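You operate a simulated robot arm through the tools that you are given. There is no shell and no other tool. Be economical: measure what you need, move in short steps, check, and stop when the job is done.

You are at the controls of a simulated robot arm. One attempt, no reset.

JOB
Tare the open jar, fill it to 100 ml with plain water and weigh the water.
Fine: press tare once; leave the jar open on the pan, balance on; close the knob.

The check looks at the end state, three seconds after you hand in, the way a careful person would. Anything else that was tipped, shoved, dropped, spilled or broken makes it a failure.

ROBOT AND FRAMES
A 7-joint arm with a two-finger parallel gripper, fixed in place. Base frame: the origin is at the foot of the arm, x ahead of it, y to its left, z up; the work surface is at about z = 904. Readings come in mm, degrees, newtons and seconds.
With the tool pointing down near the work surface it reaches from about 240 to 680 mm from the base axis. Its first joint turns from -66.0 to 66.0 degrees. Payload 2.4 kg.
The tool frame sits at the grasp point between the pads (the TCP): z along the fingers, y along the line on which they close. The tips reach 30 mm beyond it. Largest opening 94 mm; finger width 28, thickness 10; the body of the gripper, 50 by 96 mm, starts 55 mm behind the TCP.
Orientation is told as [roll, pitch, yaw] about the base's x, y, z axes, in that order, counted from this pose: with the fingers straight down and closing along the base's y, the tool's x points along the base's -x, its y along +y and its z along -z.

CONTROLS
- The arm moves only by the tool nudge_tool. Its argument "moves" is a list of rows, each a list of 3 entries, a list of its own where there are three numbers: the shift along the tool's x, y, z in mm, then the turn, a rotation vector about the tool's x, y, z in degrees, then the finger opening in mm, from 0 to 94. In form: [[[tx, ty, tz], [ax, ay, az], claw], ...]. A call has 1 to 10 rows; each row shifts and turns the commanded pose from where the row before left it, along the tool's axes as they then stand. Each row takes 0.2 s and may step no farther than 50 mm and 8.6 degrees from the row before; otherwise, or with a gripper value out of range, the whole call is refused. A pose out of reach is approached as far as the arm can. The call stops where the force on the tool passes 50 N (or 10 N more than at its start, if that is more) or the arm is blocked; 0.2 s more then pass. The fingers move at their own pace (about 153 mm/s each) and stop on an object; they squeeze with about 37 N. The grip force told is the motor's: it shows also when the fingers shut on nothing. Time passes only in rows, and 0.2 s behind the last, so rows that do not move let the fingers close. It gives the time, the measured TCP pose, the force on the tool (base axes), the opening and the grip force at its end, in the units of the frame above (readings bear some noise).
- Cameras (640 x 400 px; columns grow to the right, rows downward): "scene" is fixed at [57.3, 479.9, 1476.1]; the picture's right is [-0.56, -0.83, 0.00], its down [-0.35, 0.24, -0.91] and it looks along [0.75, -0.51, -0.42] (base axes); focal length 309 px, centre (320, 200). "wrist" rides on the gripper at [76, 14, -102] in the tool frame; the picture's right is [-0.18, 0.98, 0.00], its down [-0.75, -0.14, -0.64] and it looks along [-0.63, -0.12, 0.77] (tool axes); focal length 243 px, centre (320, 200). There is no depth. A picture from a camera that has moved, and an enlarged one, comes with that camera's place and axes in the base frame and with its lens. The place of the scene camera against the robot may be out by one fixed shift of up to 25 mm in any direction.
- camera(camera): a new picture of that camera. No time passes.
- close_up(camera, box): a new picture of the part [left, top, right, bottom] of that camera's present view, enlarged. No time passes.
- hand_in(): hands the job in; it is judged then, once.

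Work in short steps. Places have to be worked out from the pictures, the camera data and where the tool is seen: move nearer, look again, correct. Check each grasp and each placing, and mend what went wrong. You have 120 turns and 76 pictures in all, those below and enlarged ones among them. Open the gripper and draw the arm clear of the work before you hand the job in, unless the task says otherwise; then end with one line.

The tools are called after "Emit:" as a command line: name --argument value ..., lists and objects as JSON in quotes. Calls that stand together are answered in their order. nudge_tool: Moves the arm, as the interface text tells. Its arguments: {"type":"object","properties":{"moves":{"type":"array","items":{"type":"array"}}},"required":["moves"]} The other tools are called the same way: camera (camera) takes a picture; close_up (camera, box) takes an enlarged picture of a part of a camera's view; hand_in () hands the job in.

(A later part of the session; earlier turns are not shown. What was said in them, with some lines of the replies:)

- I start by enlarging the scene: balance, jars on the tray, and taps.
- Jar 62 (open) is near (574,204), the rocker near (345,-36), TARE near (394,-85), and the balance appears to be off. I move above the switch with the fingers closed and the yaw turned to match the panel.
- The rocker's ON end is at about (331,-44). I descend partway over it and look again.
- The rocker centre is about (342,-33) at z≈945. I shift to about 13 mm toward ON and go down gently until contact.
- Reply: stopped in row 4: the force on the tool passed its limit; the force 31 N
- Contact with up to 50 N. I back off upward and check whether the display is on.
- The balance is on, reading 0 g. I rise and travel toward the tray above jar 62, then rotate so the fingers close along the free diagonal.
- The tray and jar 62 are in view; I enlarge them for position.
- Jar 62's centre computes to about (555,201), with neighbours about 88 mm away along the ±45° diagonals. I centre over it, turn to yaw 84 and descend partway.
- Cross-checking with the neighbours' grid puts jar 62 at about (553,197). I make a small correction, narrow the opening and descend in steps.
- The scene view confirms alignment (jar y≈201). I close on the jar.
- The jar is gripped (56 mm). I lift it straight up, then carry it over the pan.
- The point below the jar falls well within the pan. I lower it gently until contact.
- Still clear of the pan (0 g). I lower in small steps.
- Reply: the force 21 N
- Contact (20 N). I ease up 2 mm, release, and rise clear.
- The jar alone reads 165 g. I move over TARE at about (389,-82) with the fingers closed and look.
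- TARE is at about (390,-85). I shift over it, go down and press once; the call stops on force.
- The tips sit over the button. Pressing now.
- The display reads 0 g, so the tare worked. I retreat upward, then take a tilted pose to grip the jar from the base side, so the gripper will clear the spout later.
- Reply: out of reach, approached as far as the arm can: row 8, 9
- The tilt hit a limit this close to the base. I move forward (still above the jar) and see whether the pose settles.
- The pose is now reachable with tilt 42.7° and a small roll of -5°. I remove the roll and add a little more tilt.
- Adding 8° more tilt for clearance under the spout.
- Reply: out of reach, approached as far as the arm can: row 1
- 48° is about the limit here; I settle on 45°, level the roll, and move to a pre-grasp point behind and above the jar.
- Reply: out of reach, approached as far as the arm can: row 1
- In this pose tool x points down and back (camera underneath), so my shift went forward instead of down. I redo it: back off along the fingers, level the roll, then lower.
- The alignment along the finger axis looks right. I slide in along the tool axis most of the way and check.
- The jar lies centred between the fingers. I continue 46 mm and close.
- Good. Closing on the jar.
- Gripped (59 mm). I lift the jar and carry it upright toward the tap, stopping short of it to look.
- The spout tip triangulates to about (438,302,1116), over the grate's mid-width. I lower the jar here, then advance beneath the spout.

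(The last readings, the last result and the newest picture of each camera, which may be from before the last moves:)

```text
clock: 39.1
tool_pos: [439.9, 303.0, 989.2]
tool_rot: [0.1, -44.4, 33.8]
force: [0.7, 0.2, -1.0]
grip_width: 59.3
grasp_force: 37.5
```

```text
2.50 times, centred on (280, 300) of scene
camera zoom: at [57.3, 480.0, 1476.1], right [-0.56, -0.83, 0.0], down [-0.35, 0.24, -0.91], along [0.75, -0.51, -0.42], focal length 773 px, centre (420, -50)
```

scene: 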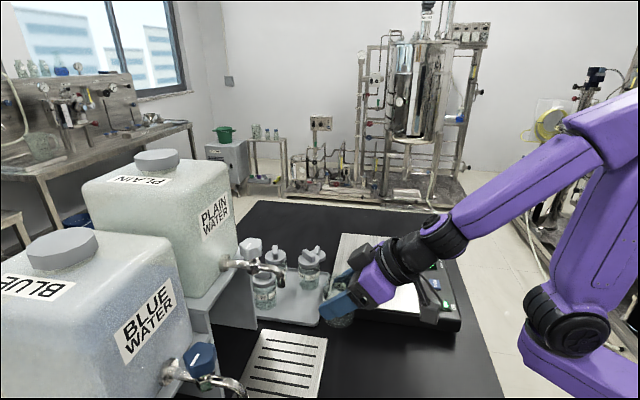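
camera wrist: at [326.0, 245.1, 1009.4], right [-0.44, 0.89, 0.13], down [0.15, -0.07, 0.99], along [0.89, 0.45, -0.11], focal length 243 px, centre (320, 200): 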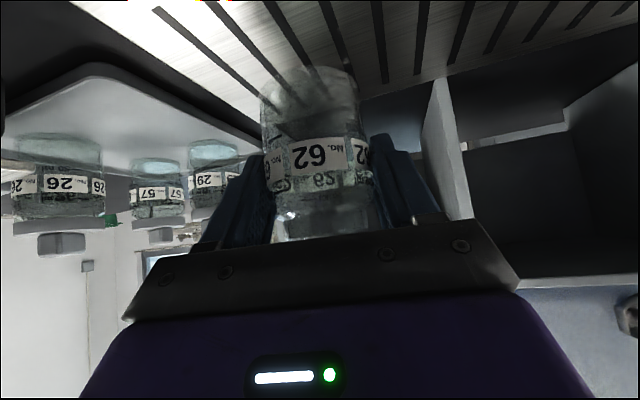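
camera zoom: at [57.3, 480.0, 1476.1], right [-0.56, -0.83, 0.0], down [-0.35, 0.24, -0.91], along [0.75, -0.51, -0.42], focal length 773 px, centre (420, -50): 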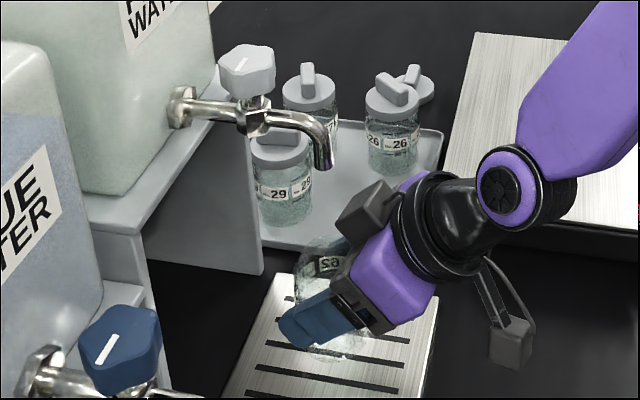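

The jar is beneath the spout in the scene view. I lower it onto the grate in small steps.

Emit:
nudge_tool --moves '[[[10.5, 0, 10.7], [0, 0, 0], 40], [[3.5, 0, 3.6], [0, 0, 0], 40], [[2.1, 0, 2.1], [0, 0, 0], 40], [[2.1, 0, 2.1], [0, 0, 0], 40], [[0, 0, 0], [0, 0, 0], 40]]'

```text
clock: 40.4
tool_pos: [439.8, 301.9, 963.5]
tool_rot: [0.1, -44.5, 33.7]
force: [-0.6, 0.1, 2.1]
grip_width: 59.3
grasp_force: 37.3
```

Emit:
nudge_tool --moves '[[[1.0, 0, 1.1], [0, 0, 0], 40], [[0, 0, 0], [0, 0, 0], 40]]'

```text
clock: 41.0
tool_pos: [440.9, 303.5, 965.0]
tool_rot: [0.1, -44.6, 33.7]
force: [-3.0, -3.7, 17.7]
grip_width: 59.5
grasp_force: 37.3
```

On the grate (18 N contact). I ease up, release, and back away along the tool axis.

Emit:
nudge_tool --moves '[[[-1, 0, -1], [0, 0, 0], 56], [[0, 0, 0], [0, 0, 0], 64], [[0, 0, 0], [0, 0, 0], 80], [[0, 0, 0], [0, 0, 0], 80], [[0, 0, -30], [0, 0, 0], 80], [[0, 0, -45], [0, 0, 0], 80], [[0, 0, -45], [0, 0, 0], 80]]'

Emit:
close_up --camera "scene" --box '[200, 220, 360, 380]'

Emit:
camera --camera "wrist"

```text
clock: 42.5
tool_pos: [370.6, 255.3, 1050.3]
tool_rot: [-0.1, -44.3, 33.8]
force: [0.3, -0.6, 0.1]
grip_width: 80.0
grasp_force: 0.0
```

```text
2.50 times, centred on (280, 300) of scene
camera zoom: at [57.3, 479.9, 1476.1], right [-0.56, -0.83, 0.0], down [-0.35, 0.24, -0.91], along [0.75, -0.51, -0.42], focal length 773 px, centre (420, -50)
```

zoom: 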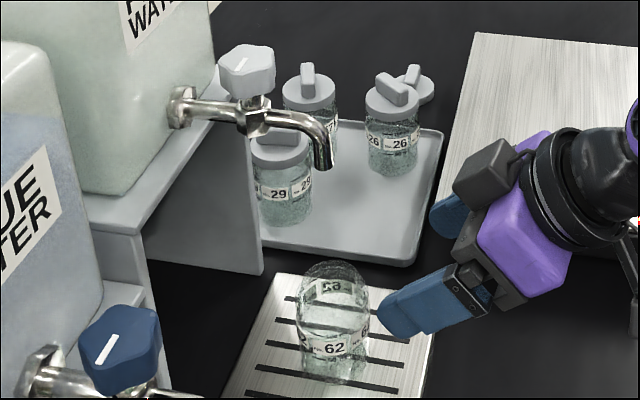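

```text
32 pictures are left
camera wrist: at [256.2, 197.8, 1069.8], right [-0.44, 0.89, 0.13], down [0.15, -0.07, 0.99], along [0.89, 0.45, -0.11], focal length 243 px, centre (320, 200)
```

wrist: 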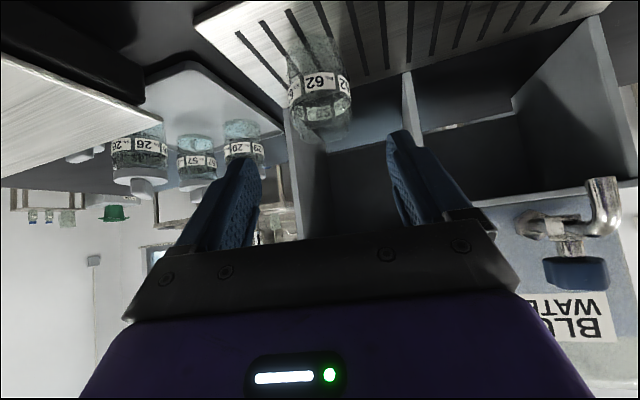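

The jar stands upright under the spout. The knob centre computes to about (468,335,1192), with its mark perpendicular to the pipe, so it is closed. I rise with the same tilt to a pre-grasp point before the knob.

Emit:
nudge_tool --moves '[[[-30.7, 0, -31.5], [0, 0, 0], 80], [[-30.7, 0, -31.5], [0, 0, 0], 80], [[-30.7, 0, -31.5], [0, 0, 0], 80], [[-30.7, 0, -31.5], [0, 0, 0], 80], [[-30.7, 0, -31.5], [0, 0, 0], 80], [[0, 0, 0], [-4.2, 0, -4.3], 70], [[-10, 0, 9.8], [0, 0, 0], 70], [[0, 0, 0], [0, 0, 0], 70]]'

Emit:
camera --camera "wrist"

Emit:
close_up --camera "scene" --box '[200, 200, 360, 360]'

```text
clock: 44.4
tool_pos: [380.4, 263.5, 1269.1]
tool_rot: [0.1, -44.4, 39.8]
force: [1.0, -0.7, 0.2]
grip_width: 70.0
grasp_force: 0.1
```

```text
31 pictures are left
camera wrist: at [273.3, 194.2, 1288.9], right [-0.53, 0.84, 0.13], down [0.16, -0.05, 0.99], along [0.83, 0.54, -0.11], focal length 243 px, centre (320, 200)
```

wrist: 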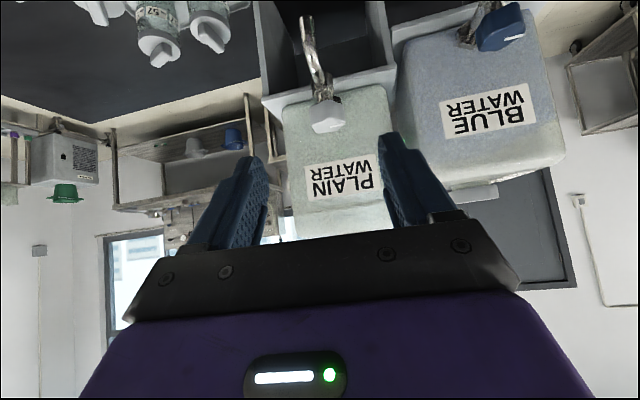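

```text
2.50 times, centred on (280, 280) of scene
camera zoom: at [57.3, 479.9, 1476.1], right [-0.56, -0.83, 0.0], down [-0.35, 0.24, -0.91], along [0.75, -0.51, -0.42], focal length 773 px, centre (420, 0)
```

zoom: 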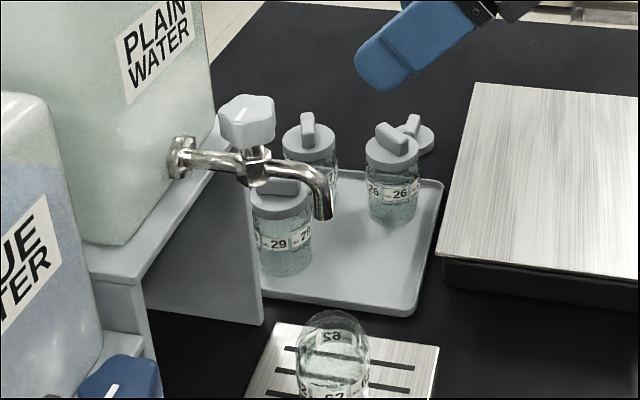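

Estimates of the knob's position disagree somewhat, so I take an enlarged wrist view of the tap.

Emit:
close_up --camera "wrist" --box '[260, 0, 400, 160]'

```text
2.50 times, centred on (330, 80) of wrist
camera zoom: at [273.3, 194.2, 1288.9], right [-0.53, 0.84, 0.13], down [0.16, -0.05, 0.99], along [0.83, 0.54, -0.11], focal length 606 px, centre (295, 500)
```

zoom: 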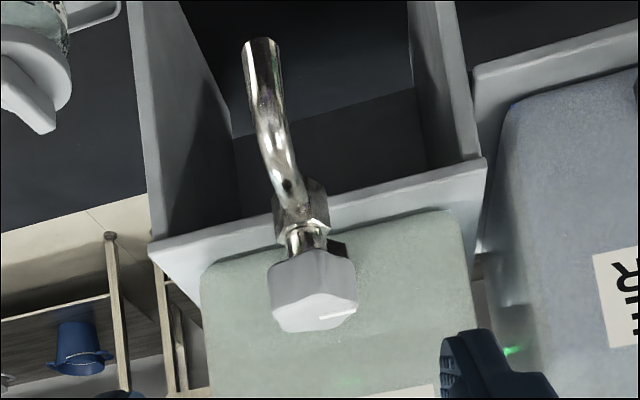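

Combining views (knob apparent size gives a depth of about 257 mm), the knob centre is near (468,344,1173). I shift sideways to line up, go part of the way, and recheck.

Emit:
nudge_tool --moves '[[[-21, 5.8, 0], [0, 0, 0], 64], [[0, 0, 35], [0, 0, 0], 64], [[0, 0, 35], [0, 0, 0], 64], [[0, 0, 0], [0, 0, 0], 64]]'

Emit:
camera --camera "wrist"

```text
clock: 45.4
tool_pos: [424.8, 308.7, 1233.1]
tool_rot: [0.0, -44.4, 39.8]
force: [0.2, -0.6, -0.9]
grip_width: 64.1
grasp_force: 0.1
```

```text
28 pictures are left
camera wrist: at [318.1, 240.3, 1253.6], right [-0.53, 0.84, 0.13], down [0.16, -0.05, 0.99], along [0.83, 0.54, -0.11], focal length 243 px, centre (320, 200)
```

wrist: 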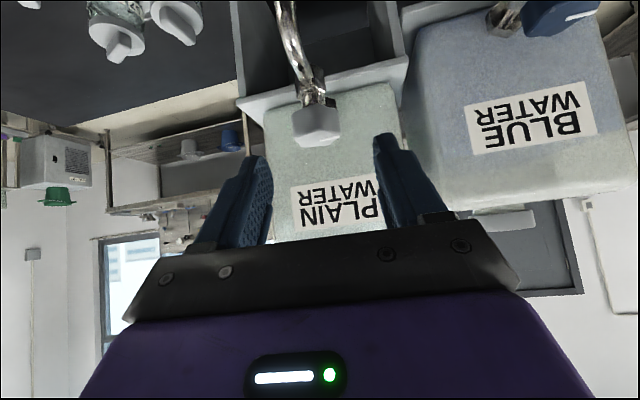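

Refined: knob at (465,341,1175). I continue along the axis 45 mm and check again.

Emit:
nudge_tool --moves '[[[1.5, -0.5, 25], [0, 0, 0], 64], [[0, 0, 20], [0, 0, 0], 64], [[0, 0, 0], [0, 0, 0], 64]]'

Emit:
camera --camera "wrist"

Emit:
close_up --camera "scene" --box '[200, 200, 360, 360]'

```text
clock: 46.1
tool_pos: [449.0, 327.8, 1200.9]
tool_rot: [0.1, -44.4, 39.8]
force: [0.4, 0.0, -0.5]
grip_width: 64.2
grasp_force: 0.0
```

```text
27 pictures are left
camera wrist: at [342.1, 259.9, 1220.6], right [-0.53, 0.84, 0.13], down [0.16, -0.05, 0.99], along [0.83, 0.54, -0.11], focal length 243 px, centre (320, 200)
```

wrist: 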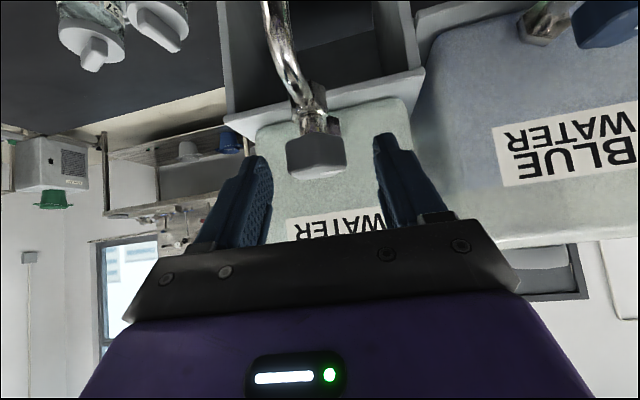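

```text
2.50 times, centred on (280, 280) of scene
camera zoom: at [57.3, 479.9, 1476.1], right [-0.56, -0.83, 0.0], down [-0.35, 0.24, -0.91], along [0.75, -0.51, -0.42], focal length 773 px, centre (420, 0)
```

zoom: 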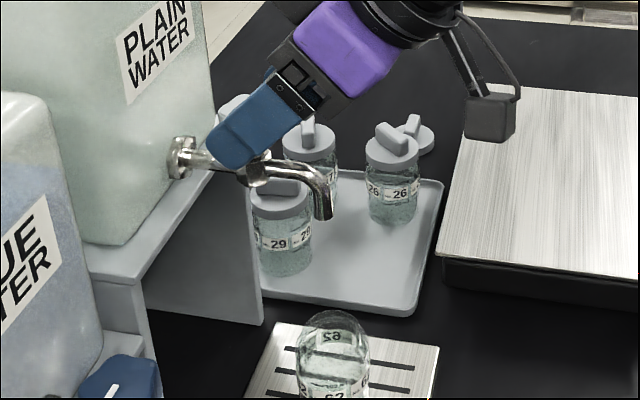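

Consistent: knob at (464,341,1177). I do the last 29 mm and close the fingers gently on it.

Emit:
nudge_tool --moves '[[[1, 0, 15], [0, 0, 0], 64], [[1, 0, 14], [0, 0, 0], 64], [[0, 0, 0], [0, 0, 0], 64]]'

Emit:
close_up --camera "wrist" --box '[220, 80, 420, 240]'

```text
clock: 47.0
tool_pos: [464.0, 340.5, 1178.7]
tool_rot: [0.1, -44.4, 39.8]
force: [-0.3, 0.1, -0.6]
grip_width: 64.1
grasp_force: 0.0
```

```text
2.50 times, centred on (320, 160) of wrist
camera zoom: at [357.0, 271.9, 1198.4], right [-0.53, 0.84, 0.13], down [0.16, -0.05, 0.99], along [0.83, 0.54, -0.11], focal length 606 px, centre (320, 300)
```

zoom: 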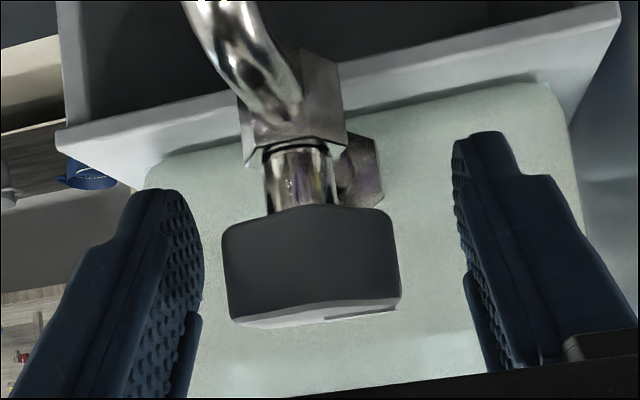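

The knob sits centred between the pads. Closing.

Emit:
nudge_tool --moves '[[[0, -1.5, 0], [0, 0, 0], 45], [[0, 0, 0], [0, 0, 0], 25], [[0, 0, 0], [0, 0, 0], 25], [[0, 0, 0], [0, 0, 0], 25]]'

Emit:
camera --camera "wrist"

```text
clock: 48.0
tool_pos: [464.9, 338.9, 1179.1]
tool_rot: [0.0, -44.4, 39.9]
force: [3.8, -1.3, -0.3]
grip_width: 38.9
grasp_force: 45.1
```

```text
24 pictures are left
camera wrist: at [358.3, 270.2, 1198.6], right [-0.53, 0.84, 0.13], down [0.16, -0.05, 0.99], along [0.83, 0.54, -0.11], focal length 243 px, centre (320, 200)
```

wrist: 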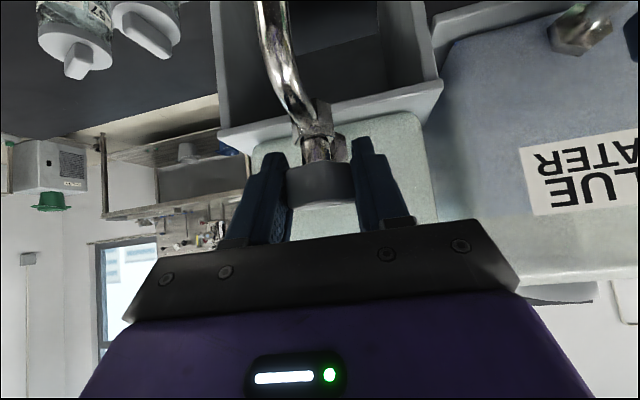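

Knob gripped (39 mm). I turn it counter-clockwise about the vertical by 12° and look for flow.

Emit:
nudge_tool --moves '[[[0, 0, 0], [-4.2, 0, -4.3], 25], [[0, 0, 0], [-4.2, 0, -4.3], 25]]'

Emit:
close_up --camera "scene" --box '[220, 240, 360, 380]'

```text
clock: 48.5
tool_pos: [466.3, 339.3, 1178.0]
tool_rot: [0.1, -44.4, 51.7]
force: [7.0, -3.3, 0.5]
grip_width: 39.0
grasp_force: 45.0
```

```text
2.86 times, centred on (290, 310) of scene
camera zoom: at [57.6, 479.8, 1476.1], right [-0.56, -0.83, 0.0], down [-0.35, 0.24, -0.91], along [0.75, -0.51, -0.42], focal length 883 px, centre (406, -114)
```

zoom: 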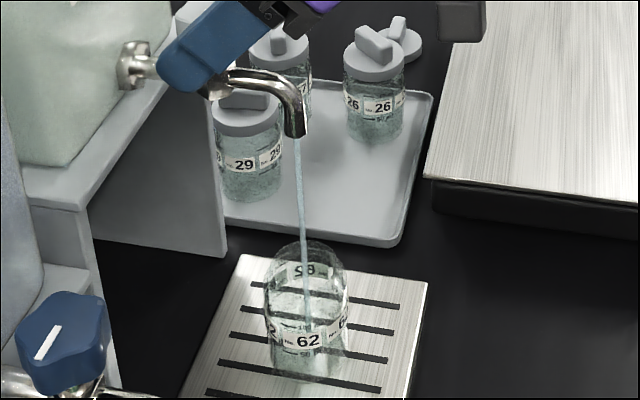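

Water is flowing straight into the jar in a thin stream. I wait about 1 s and check the level.

Emit:
nudge_tool --moves '[[[0, 0, 0], [0, 0, 0], 25], [[0, 0, 0], [0, 0, 0], 25], [[0, 0, 0], [0, 0, 0], 25], [[0, 0, 0], [0, 0, 0], 25]]'

Emit:
close_up --camera "scene" --box '[260, 300, 340, 380]'

```text
clock: 49.5
tool_pos: [466.6, 337.4, 1179.1]
tool_rot: [0.1, -44.4, 51.7]
force: [13.3, -7.3, -1.8]
grip_width: 39.1
grasp_force: 45.0
```

```text
5.00 times, centred on (300, 340) of scene
camera zoom: at [57.8, 479.7, 1476.1], right [-0.56, -0.83, 0.0], down [-0.35, 0.24, -0.91], along [0.75, -0.51, -0.42], focal length 1545 px, centre (420, -500)
```

zoom: 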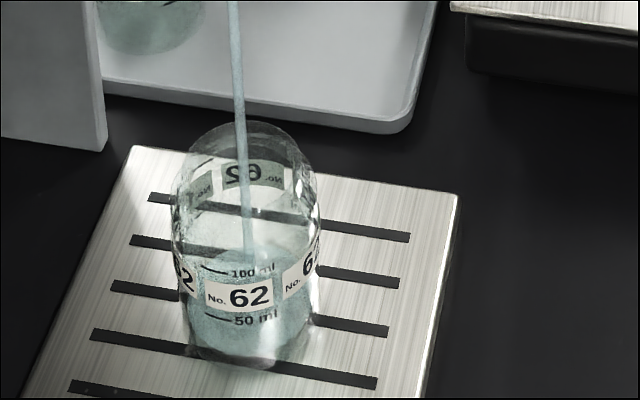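

Emit:
close_up --camera "scene" --box '[276, 318, 326, 378]'

```text
6.67 times, centred on (301, 348) of scene
camera zoom: at [57.8, 479.7, 1476.1], right [-0.56, -0.83, 0.0], down [-0.35, 0.24, -0.91], along [0.75, -0.51, -0.42], focal length 2060 px, centre (447, -787)
```

zoom: 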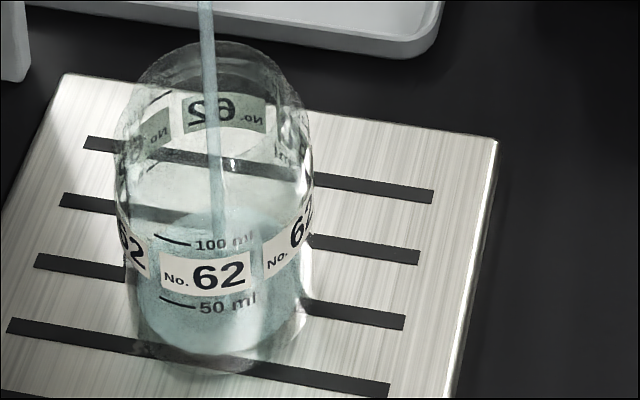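

The level still looks low (surface back edge barely above the base). I wait 2 s more and compare.

Emit:
nudge_tool --moves '[[[0, 0, 0], [0, 0, 0], 25], [[0, 0, 0], [0, 0, 0], 25], [[0, 0, 0], [0, 0, 0], 25], [[0, 0, 0], [0, 0, 0], 25], [[0, 0, 0], [0, 0, 0], 25], [[0, 0, 0], [0, 0, 0], 25], [[0, 0, 0], [0, 0, 0], 25], [[0, 0, 0], [0, 0, 0], 25], [[0, 0, 0], [0, 0, 0], 25]]'

Emit:
close_up --camera "scene" --box '[276, 318, 326, 378]'

```text
clock: 51.5
tool_pos: [466.5, 337.8, 1179.5]
tool_rot: [0.1, -44.5, 51.7]
force: [14.8, -8.7, 0.1]
grip_width: 39.0
grasp_force: 44.9
```

```text
6.67 times, centred on (301, 348) of scene
camera zoom: at [57.8, 479.6, 1476.2], right [-0.56, -0.83, 0.0], down [-0.35, 0.24, -0.91], along [0.75, -0.51, -0.42], focal length 2060 px, centre (447, -787)
```

zoom: 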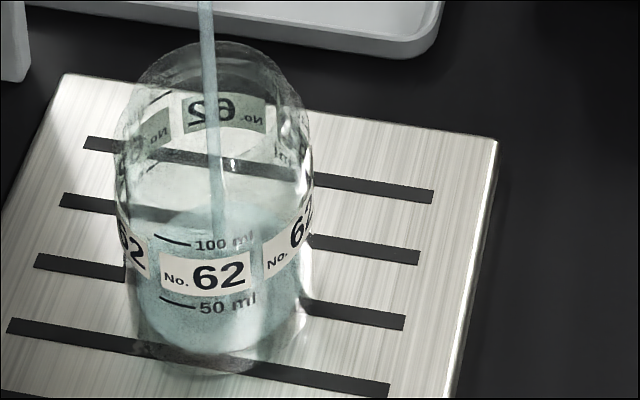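

Only about 3 ml/s at this setting. I open 8° more to speed up, wait, and look.

Emit:
nudge_tool --moves '[[[0, 0, 0], [-5.6, 0, -5.7], 25], [[0, 0, 0], [0, 0, 0], 25], [[0, 0, 0], [0, 0, 0], 25], [[0, 0, 0], [0, 0, 0], 25], [[0, 0, 0], [0, 0, 0], 25], [[0, 0, 0], [0, 0, 0], 25], [[0, 0, 0], [0, 0, 0], 25], [[0, 0, 0], [0, 0, 0], 25], [[0, 0, 0], [0, 0, 0], 25]]'

Emit:
close_up --camera "scene" --box '[276, 318, 326, 378]'

```text
clock: 53.5
tool_pos: [466.0, 339.2, 1179.1]
tool_rot: [0.1, -44.4, 59.7]
force: [20.6, -6.3, -3.8]
grip_width: 38.8
grasp_force: 44.9
```

```text
6.67 times, centred on (301, 348) of scene
camera zoom: at [58.0, 479.7, 1476.1], right [-0.56, -0.83, 0.0], down [-0.35, 0.24, -0.91], along [0.75, -0.51, -0.42], focal length 2060 px, centre (447, -787)
```

zoom: 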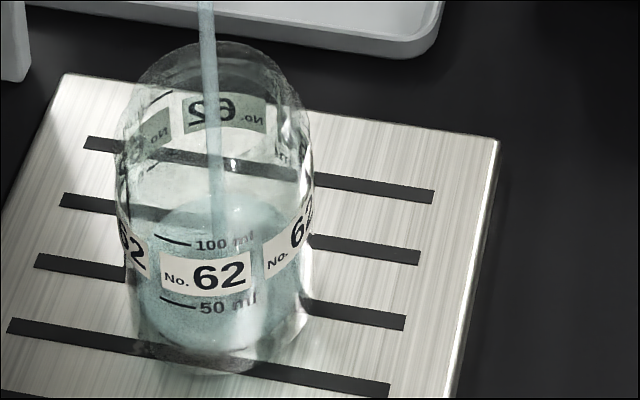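

About 12 ml so far, still ~3 ml/s. I open another 16° and recheck.

Emit:
nudge_tool --moves '[[[0, 0, 0], [-5.6, 0, -5.7], 25], [[0, 0, 0], [-5.6, 0, -5.7], 25], [[0, 0, 0], [0, 0, 0], 25], [[0, 0, 0], [0, 0, 0], 25], [[0, 0, 0], [0, 0, 0], 25], [[0, 0, 0], [0, 0, 0], 25], [[0, 0, 0], [0, 0, 0], 25], [[0, 0, 0], [0, 0, 0], 25], [[0, 0, 0], [0, 0, 0], 25]]'

Emit:
close_up --camera "scene" --box '[276, 318, 326, 378]'

```text
clock: 55.5
tool_pos: [466.2, 337.8, 1179.0]
tool_rot: [0.0, -44.6, 75.5]
force: [20.3, -7.4, 0.0]
grip_width: 39.1
grasp_force: 45.1
```

```text
6.67 times, centred on (301, 348) of scene
camera zoom: at [58.0, 479.7, 1476.1], right [-0.56, -0.83, 0.0], down [-0.35, 0.24, -0.91], along [0.75, -0.51, -0.42], focal length 2060 px, centre (447, -787)
```

zoom: 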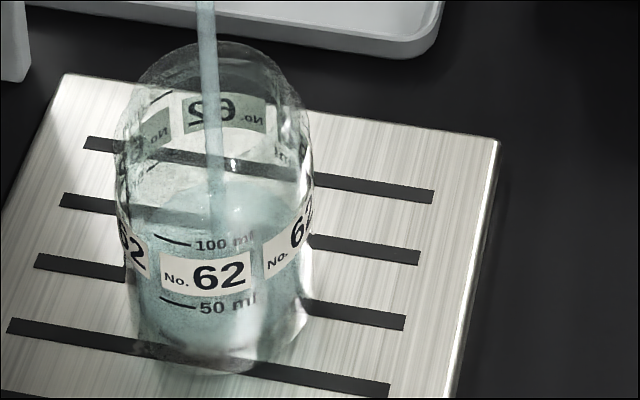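

About 21 ml. I wait some 4.4 s at this setting, then look.

Emit:
nudge_tool --moves '[[[0, 0, 0], [0, 0, 0], 25], [[0, 0, 0], [0, 0, 0], 25], [[0, 0, 0], [0, 0, 0], 25], [[0, 0, 0], [0, 0, 0], 25], [[0, 0, 0], [0, 0, 0], 25], [[0, 0, 0], [0, 0, 0], 25], [[0, 0, 0], [0, 0, 0], 25], [[0, 0, 0], [0, 0, 0], 25], [[0, 0, 0], [0, 0, 0], 25], [[0, 0, 0], [0, 0, 0], 25]]'

Emit:
nudge_tool --moves '[[[0, 0, 0], [0, 0, 0], 25], [[0, 0, 0], [0, 0, 0], 25], [[0, 0, 0], [0, 0, 0], 25], [[0, 0, 0], [0, 0, 0], 25], [[0, 0, 0], [0, 0, 0], 25], [[0, 0, 0], [0, 0, 0], 25], [[0, 0, 0], [0, 0, 0], 25], [[0, 0, 0], [0, 0, 0], 25], [[0, 0, 0], [0, 0, 0], 25], [[0, 0, 0], [0, 0, 0], 25]]'

Emit:
close_up --camera "scene" --box '[276, 318, 326, 378]'

```text
clock: 57.8
tool_pos: [467.5, 338.0, 1179.6]
tool_rot: [-0.1, -44.5, 75.7]
force: [20.2, -7.5, 1.9]
grip_width: 38.9
grasp_force: 45.1
```

```text
clock: 60.0
tool_pos: [468.6, 337.5, 1179.2]
tool_rot: [-0.1, -44.4, 75.7]
force: [20.4, -7.4, 2.2]
grip_width: 38.7
grasp_force: 45.4
```

```text
6.67 times, centred on (301, 348) of scene
camera zoom: at [58.0, 479.6, 1476.1], right [-0.56, -0.83, 0.0], down [-0.35, 0.24, -0.91], along [0.75, -0.51, -0.42], focal length 2060 px, centre (447, -787)
```

zoom: 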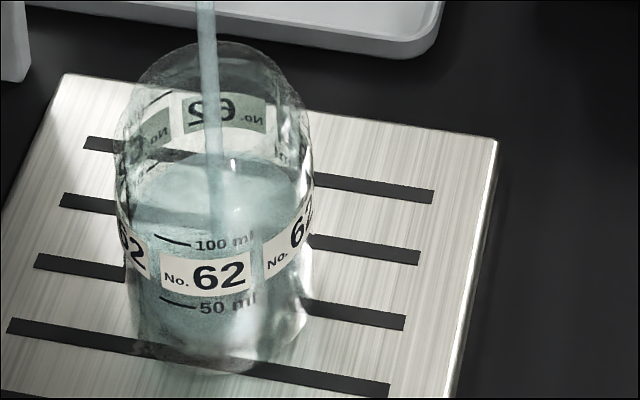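

Roughly 38 ml, rising about 4 ml/s. I wait about 9 s more.

Emit:
nudge_tool --moves '[[[0, 0, 0], [0, 0, 0], 25], [[0, 0, 0], [0, 0, 0], 25], [[0, 0, 0], [0, 0, 0], 25], [[0, 0, 0], [0, 0, 0], 25], [[0, 0, 0], [0, 0, 0], 25], [[0, 0, 0], [0, 0, 0], 25], [[0, 0, 0], [0, 0, 0], 25], [[0, 0, 0], [0, 0, 0], 25], [[0, 0, 0], [0, 0, 0], 25], [[0, 0, 0], [0, 0, 0], 25]]'

Emit:
nudge_tool --moves '[[[0, 0, 0], [0, 0, 0], 25], [[0, 0, 0], [0, 0, 0], 25], [[0, 0, 0], [0, 0, 0], 25], [[0, 0, 0], [0, 0, 0], 25], [[0, 0, 0], [0, 0, 0], 25], [[0, 0, 0], [0, 0, 0], 25], [[0, 0, 0], [0, 0, 0], 25], [[0, 0, 0], [0, 0, 0], 25], [[0, 0, 0], [0, 0, 0], 25], [[0, 0, 0], [0, 0, 0], 25]]'

Emit:
nudge_tool --moves '[[[0, 0, 0], [0, 0, 0], 25], [[0, 0, 0], [0, 0, 0], 25], [[0, 0, 0], [0, 0, 0], 25], [[0, 0, 0], [0, 0, 0], 25], [[0, 0, 0], [0, 0, 0], 25], [[0, 0, 0], [0, 0, 0], 25], [[0, 0, 0], [0, 0, 0], 25], [[0, 0, 0], [0, 0, 0], 25], [[0, 0, 0], [0, 0, 0], 25], [[0, 0, 0], [0, 0, 0], 25]]'

Emit:
close_up --camera "scene" --box '[276, 318, 326, 378]'

```text
clock: 62.1
tool_pos: [466.2, 338.1, 1180.1]
tool_rot: [0.0, -44.6, 75.6]
force: [20.5, -7.8, 2.2]
grip_width: 38.9
grasp_force: 45.1
```

```text
clock: 64.3
tool_pos: [467.1, 337.6, 1178.7]
tool_rot: [0.0, -44.5, 75.6]
force: [20.7, -6.3, 2.1]
grip_width: 39.0
grasp_force: 45.2
```

```text
clock: 66.5
tool_pos: [466.5, 338.0, 1178.3]
tool_rot: [0.0, -44.5, 75.6]
force: [21.0, -7.3, 2.5]
grip_width: 38.7
grasp_force: 44.8
```

```text
6.67 times, centred on (301, 348) of scene
camera zoom: at [58.0, 479.6, 1476.1], right [-0.56, -0.83, 0.0], down [-0.35, 0.24, -0.91], along [0.75, -0.51, -0.42], focal length 2060 px, centre (447, -787)
```

zoom: 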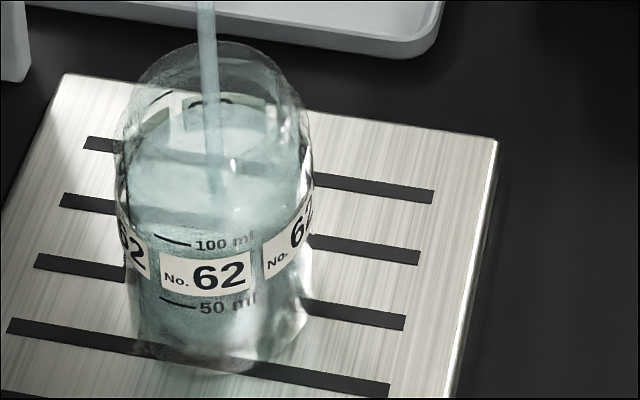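

Around 75 ml. I turn back 16° to slow the flow for the final part, then look.

Emit:
nudge_tool --moves '[[[0, 0, 0], [5.6, 0, 5.7], 25], [[0, 0, 0], [5.6, 0, 5.7], 25], [[0, 0, 0], [0, 0, 0], 25], [[0, 0, 0], [0, 0, 0], 25]]'

Emit:
close_up --camera "scene" --box '[282, 320, 322, 360]'

```text
clock: 67.5
tool_pos: [464.2, 338.1, 1179.4]
tool_rot: [0.0, -44.5, 59.6]
force: [21.8, -4.0, 6.0]
grip_width: 38.8
grasp_force: 45.0
```

```text
10.00 times, centred on (302, 340) of scene
camera zoom: at [58.0, 479.7, 1476.1], right [-0.56, -0.83, 0.0], down [-0.35, 0.24, -0.91], along [0.75, -0.51, -0.42], focal length 3091 px, centre (500, -1200)
```

zoom: 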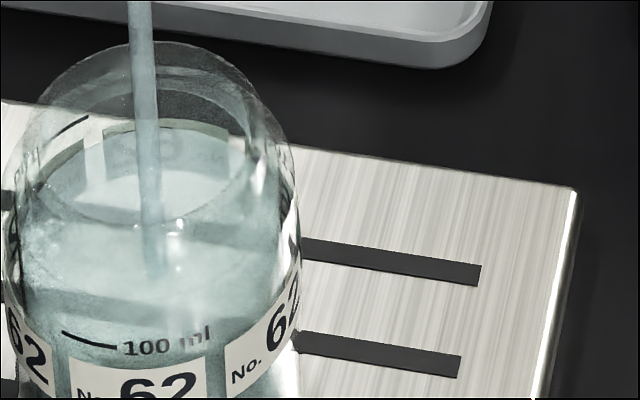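

About 84 ml by the label reference. I wait 1.8 s at the slower flow.

Emit:
nudge_tool --moves '[[[0, 0, 0], [0, 0, 0], 25], [[0, 0, 0], [0, 0, 0], 25], [[0, 0, 0], [0, 0, 0], 25], [[0, 0, 0], [0, 0, 0], 25], [[0, 0, 0], [0, 0, 0], 25], [[0, 0, 0], [0, 0, 0], 25], [[0, 0, 0], [0, 0, 0], 25], [[0, 0, 0], [0, 0, 0], 25]]'

Emit:
close_up --camera "scene" --box '[282, 320, 322, 360]'

```text
clock: 69.3
tool_pos: [466.2, 337.8, 1179.8]
tool_rot: [0.0, -44.4, 59.6]
force: [18.1, -7.1, 6.5]
grip_width: 38.9
grasp_force: 45.0
```

```text
10.00 times, centred on (302, 340) of scene
camera zoom: at [57.8, 479.6, 1476.2], right [-0.56, -0.83, 0.0], down [-0.35, 0.24, -0.91], along [0.75, -0.51, -0.42], focal length 3091 px, centre (500, -1200)
```

zoom: 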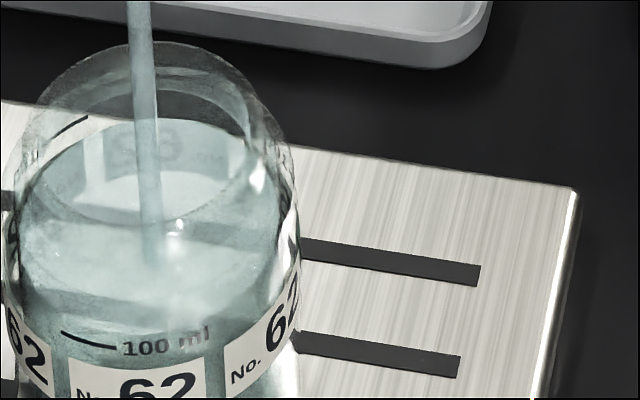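

About 92 ml at 4 ml/s. I wait 0.8 s, then turn back to the closed position in the same call.

Emit:
nudge_tool --moves '[[[0, 0, 0], [0, 0, 0], 25], [[0, 0, 0], [0, 0, 0], 25], [[0, 0, 0], [0, 0, 0], 25], [[0, 0, 0], [0, 0, 0], 25], [[0, 0, 0], [4.65, 0, 4.77], 25], [[0, 0, 0], [4.65, 0, 4.77], 25], [[0, 0, 0], [4.65, 0, 4.77], 25], [[0, 0, 0], [0, 0, 0], 25]]'

Emit:
close_up --camera "scene" --box '[262, 275, 342, 360]'

```text
clock: 71.2
tool_pos: [464.8, 338.5, 1179.6]
tool_rot: [-0.1, -44.4, 39.9]
force: [17.4, 0.3, 8.1]
grip_width: 38.8
grasp_force: 44.6
```

```text
4.71 times, centred on (302, 318) of scene
camera zoom: at [57.7, 479.9, 1476.1], right [-0.56, -0.83, 0.0], down [-0.35, 0.24, -0.91], along [0.75, -0.51, -0.42], focal length 1454 px, centre (405, -353)
```

zoom: 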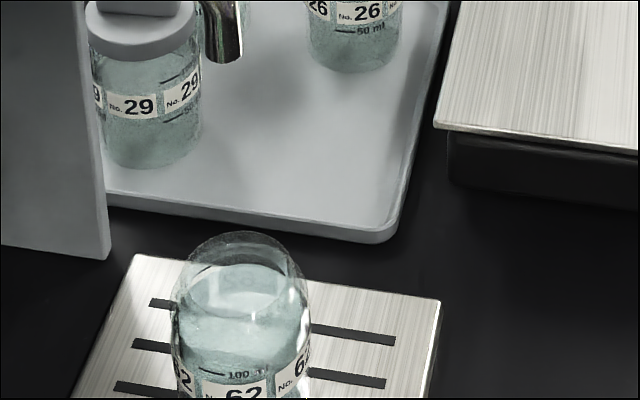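

Flow has stopped. I check the level at high zoom.

Emit:
close_up --camera "scene" --box '[282, 320, 322, 360]'

```text
10.00 times, centred on (302, 340) of scene
camera zoom: at [57.7, 479.9, 1476.1], right [-0.56, -0.83, 0.0], down [-0.35, 0.24, -0.91], along [0.75, -0.51, -0.42], focal length 3091 px, centre (500, -1200)
```

zoom: 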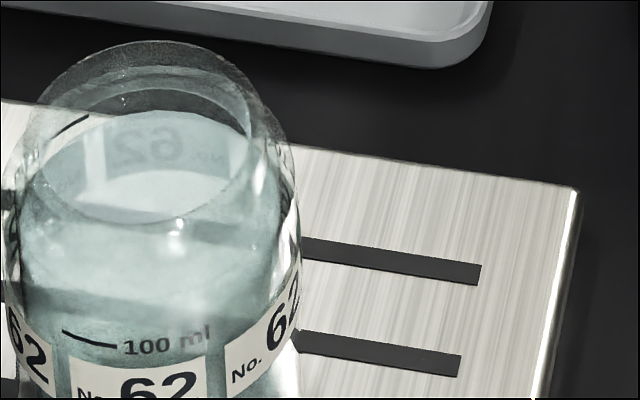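

The level is just under the 100 ml mark (about 98). I release the knob and back away along the tool axis.

Emit:
nudge_tool --moves '[[[0, 0, 0], [0, 0, 0], 50], [[0, 0, 0], [0, 0, 0], 64], [[0, 0, 0], [0, 0, 0], 64], [[0, 0, -20], [0, 0, 0], 64], [[0, 0, -40], [0, 0, 0], 64], [[0, 0, -45], [0, 0, 0], 70], [[0, 0, -45], [0, 0, 0], 80]]'

Emit:
close_up --camera "scene" --box '[220, 220, 360, 380]'

```text
clock: 72.8
tool_pos: [384.9, 271.7, 1287.6]
tool_rot: [0.0, -44.4, 39.9]
force: [-0.5, 0.9, 0.0]
grip_width: 80.0
grasp_force: 0.0
```

```text
2.50 times, centred on (290, 300) of scene
camera zoom: at [57.3, 479.9, 1476.1], right [-0.56, -0.83, 0.0], down [-0.35, 0.24, -0.91], along [0.75, -0.51, -0.42], focal length 773 px, centre (395, -50)
```

zoom: 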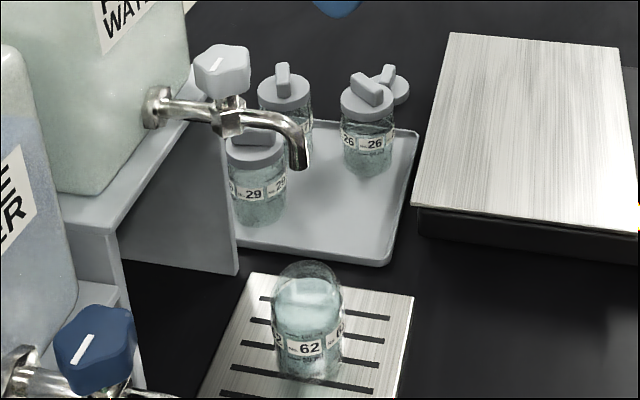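

The knob is closed with no drip. I reverse the path: back to the pre-grasp pose in front of the jar.

Emit:
nudge_tool --moves '[[[15, -5.7, -14.7], [4.26, 0, 4.37], 80], [[27.6, 0, 28.3], [0, 0, 0], 80], [[27.6, 0, 28.3], [0, 0, 0], 80], [[27.6, 0, 28.3], [0, 0, 0], 80], [[27.6, 0, 28.3], [0, 0, 0], 80], [[27.6, 0, 28.3], [0, 0, 0], 80], [[27.6, 0, 28.3], [0, 0, 0], 80], [[0, 0, 0], [0, 0, 0], 80]]'

```text
clock: 74.5
tool_pos: [371.0, 255.1, 1048.7]
tool_rot: [0.3, -44.3, 33.8]
force: [0.4, -0.1, 0.1]
grip_width: 79.7
grasp_force: 0.0
out of reach, approached as far as the arm can: row 6
```

Back at the pre-grasp pose, within 2 mm. I slide in 118 mm along the axis and check before closing.

Emit:
nudge_tool --moves '[[[-1, 0, 40], [0, 0, 0], 80], [[0, 0, 35], [0, 0, 0], 80], [[0, 0, 22], [0, 0, 0], 80], [[0, 0, 21], [0, 0, 0], 80], [[0, 0, 0], [0, 0, 0], 80]]'

Emit:
camera --camera "wrist"

```text
clock: 75.8
tool_pos: [442.1, 300.7, 966.2]
tool_rot: [0.1, -44.5, 33.7]
force: [0.1, -0.2, -0.4]
grip_width: 80.0
grasp_force: 0.1
```

```text
10 pictures are left
camera wrist: at [328.0, 244.1, 985.1], right [-0.44, 0.89, 0.13], down [0.15, -0.07, 0.99], along [0.89, 0.45, -0.11], focal length 243 px, centre (320, 200)
```

wrist: 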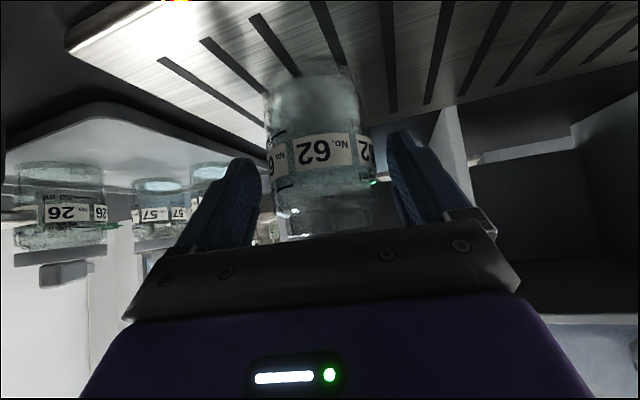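

Jar between the fingers as before. Closing, then a small gentle lift.

Emit:
nudge_tool --moves '[[[0, 0, 0], [0, 0, 0], 60], [[0, 0, 0], [0, 0, 0], 40], [[0, 0, 0], [0, 0, 0], 40], [[0, 0, 0], [0, 0, 0], 40], [[-5, 0, -5.1], [0, 0, 0], 40], [[-9, 0, -9.2], [0, 0, 0], 40], [[-5, 0, -5.1], [0, 0, 0], 40], [[0, 0, 0], [0, 0, 0], 40]]'

```text
clock: 77.5
tool_pos: [441.0, 300.5, 992.6]
tool_rot: [0.1, -44.3, 33.7]
force: [-0.6, 1.0, -2.0]
grip_width: 59.1
grasp_force: 36.5
```

Held. I withdraw slowly from beneath the spout, then rise.

Emit:
nudge_tool --moves '[[[8, -2.4, -7.7], [0, 0, 0], 40], [[16, -5, -15.6], [0, 0, 0], 40], [[18, -5.6, -17.6], [0, 0, 0], 40], [[18, -5.6, -17.6], [0, 0, 0], 40], [[8, -2.4, -7.7], [0, 0, 0], 40], [[-10, 0, -10.2], [0, 0, 0], 40], [[-20, 0, -20.5], [0, 0, 0], 40], [[-22, 0, -22.5], [0, 0, 0], 40], [[-17, 0, -17.5], [0, 0, 0], 40], [[-8, 0, -8.2], [0, 0, 0], 40]]'

Emit:
nudge_tool --moves '[[[0, 0, 0], [2.1, 0, 2.15], 40], [[0, 0, 0], [3.5, 0, 3.58], 40], [[0, 0, 0], [3.5, 0, 3.58], 40], [[0, 0, 0], [3.5, 0, 3.58], 40], [[0, 0, 0], [3.5, 0, 3.58], 40], [[0, 0, 0], [3.5, 0, 3.58], 40], [[0, 0, 0], [1.35, 0, 1.4], 40], [[0, 0, 0], [0, 0, 0], 40]]'

```text
clock: 79.8
tool_pos: [382.7, 231.9, 1097.7]
tool_rot: [0.3, -44.5, 33.7]
force: [0.8, 0.0, -2.7]
grip_width: 58.9
grasp_force: 36.8
out of reach, approached as far as the arm can: row 5, 10
```

```text
clock: 81.5
tool_pos: [382.4, 231.9, 1098.4]
tool_rot: [0.1, -44.3, 3.6]
force: [0.2, -0.3, -2.8]
grip_width: 59.0
grasp_force: 37.6
```

Now I carry the jar over to the pan in smooth steps.

Emit:
nudge_tool --moves '[[[-4.6, -14, 4.5], [0, 0, 0], 40], [[-8.5, -26, 8.3], [0, 0, 0], 40], [[-10, -30, 9.7], [0, 0, 0], 40], [[-10, -30, 9.7], [0, 0, 0], 40], [[-10, -30, 9.7], [0, 0, 0], 40], [[-10, -30, 9.7], [0, 0, 0], 40], [[-8.5, -26, 8.3], [0, 0, 0], 40], [[-4.6, -14, 4.5], [0, 0, 0], 40], [[0, 0, 0], [0, 0, 0], 40]]'

Emit:
camera --camera "scene"

```text
clock: 83.5
tool_pos: [489.4, 38.6, 1098.4]
tool_rot: [0.2, -44.3, 3.7]
force: [0.2, 0.5, -2.6]
grip_width: 58.9
grasp_force: 37.1
```

```text
9 pictures are left
```

scene: 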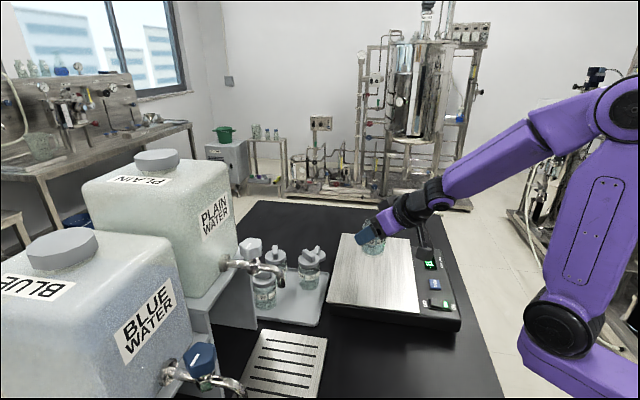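

Over the pan. I lower to just above, then creep down.

Emit:
nudge_tool --moves '[[[10, 0, 10.2], [0, 0, 0], 40], [[17, 0, 17.4], [0, 0, 0], 40], [[14, 0, 14.3], [0, 0, 0], 40], [[7, 0, 7.2], [0, 0, 0], 40], [[2.1, 0, 2.1], [0, 0, 0], 40], [[1.4, 0, 1.4], [0, 0, 0], 40], [[0, 0, 0], [0, 0, 0], 40]]'

```text
clock: 85.2
tool_pos: [488.2, 38.3, 1024.2]
tool_rot: [0.1, -44.3, 3.7]
force: [-0.3, -0.5, -3.7]
grip_width: 58.9
grasp_force: 37.8
```

Emit:
nudge_tool --moves '[[[1.0, 0, 1.0], [0, 0, 0], 40], [[0.8, 0, 0.8], [0, 0, 0], 40], [[0, 0, 0], [0, 0, 0], 40]]'

```text
clock: 86.0
tool_pos: [488.9, 38.7, 1022.5]
tool_rot: [0.1, -44.5, 3.6]
force: [-2.0, -0.9, 9.5]
grip_width: 58.7
grasp_force: 36.6
```

Contact (about 10 N). I release and back away along the tool axis, then read the display.

Emit:
nudge_tool --moves '[[[-0.4, 0, -0.4], [0, 0, 0], 56], [[0, 0, 0], [0, 0, 0], 64], [[0, 0, 0], [0, 0, 0], 80], [[0, 0, 0], [0, 0, 0], 80], [[0, 0, -25], [0, 0, 0], 80], [[0, 0, -40], [0, 0, 0], 80], [[0, 0, -45], [0, 0, 0], 80], [[0, 0, -40], [0, 0, 0], 80]]'

Emit:
close_up --camera "scene" --box '[320, 210, 480, 320]'

```text
clock: 87.8
tool_pos: [385.0, 34.0, 1132.3]
tool_rot: [2.5, -45.2, 0.6]
force: [-1.7, -1.0, -0.6]
grip_width: 80.3
grasp_force: 0.0
```

```text
3.64 times, centred on (400, 265) of scene
camera zoom: at [57.3, 479.9, 1476.1], right [-0.56, -0.83, 0.0], down [-0.35, 0.24, -0.91], along [0.75, -0.51, -0.42], focal length 1124 px, centre (29, -36)
```

zoom: 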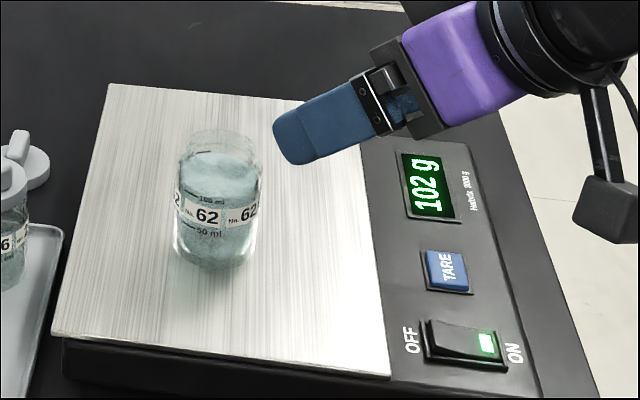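

The balance shows 102 g of water, with the jar upright. I lift the arm well clear and take one final look.

Emit:
nudge_tool --moves '[[[-20, 0, -30], [0, 0, 0], 80], [[-28, 0, -30], [0, 0, 0], 80], [[-28, 0, -30], [0, 0, 0], 80], [[-28, 0, -30], [0, 0, 0], 80], [[0, 0, 0], [0, 0, 0], 80]]'

Emit:
camera --camera "scene"

Emit:
close_up --camera "scene" --box '[200, 220, 480, 400]'

```text
clock: 89.0
tool_pos: [374.8, 31.1, 1289.8]
tool_rot: [0.1, -44.3, 3.7]
force: [0.0, -0.4, -1.0]
grip_width: 80.1
grasp_force: 0.1
```

```text
7 pictures are left
```

scene: 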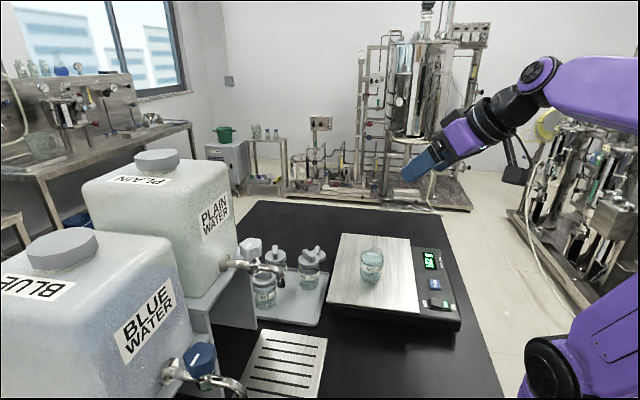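

```text
2.22 times, centred on (340, 310) of scene
camera zoom: at [57.3, 479.9, 1476.1], right [-0.56, -0.83, 0.0], down [-0.35, 0.24, -0.91], along [0.75, -0.51, -0.42], focal length 687 px, centre (276, -44)
```

zoom: 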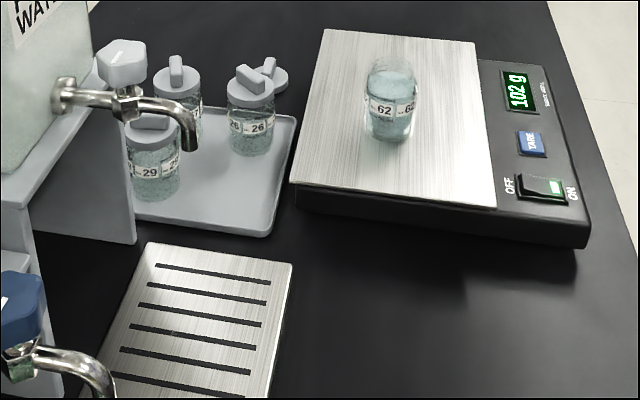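

Everything is in place: the jar is open on the pan, the balance is on at 102 g, the knob is closed and nothing is spilled. Handing in.

Emit:
hand_in

```text
The job is handed in.
```

Jar 62 was tared with one press and filled with plain water; it stands open on the pan with the balance on, reading 102 g (2 g over the 100 ml target), and the knob is closed.
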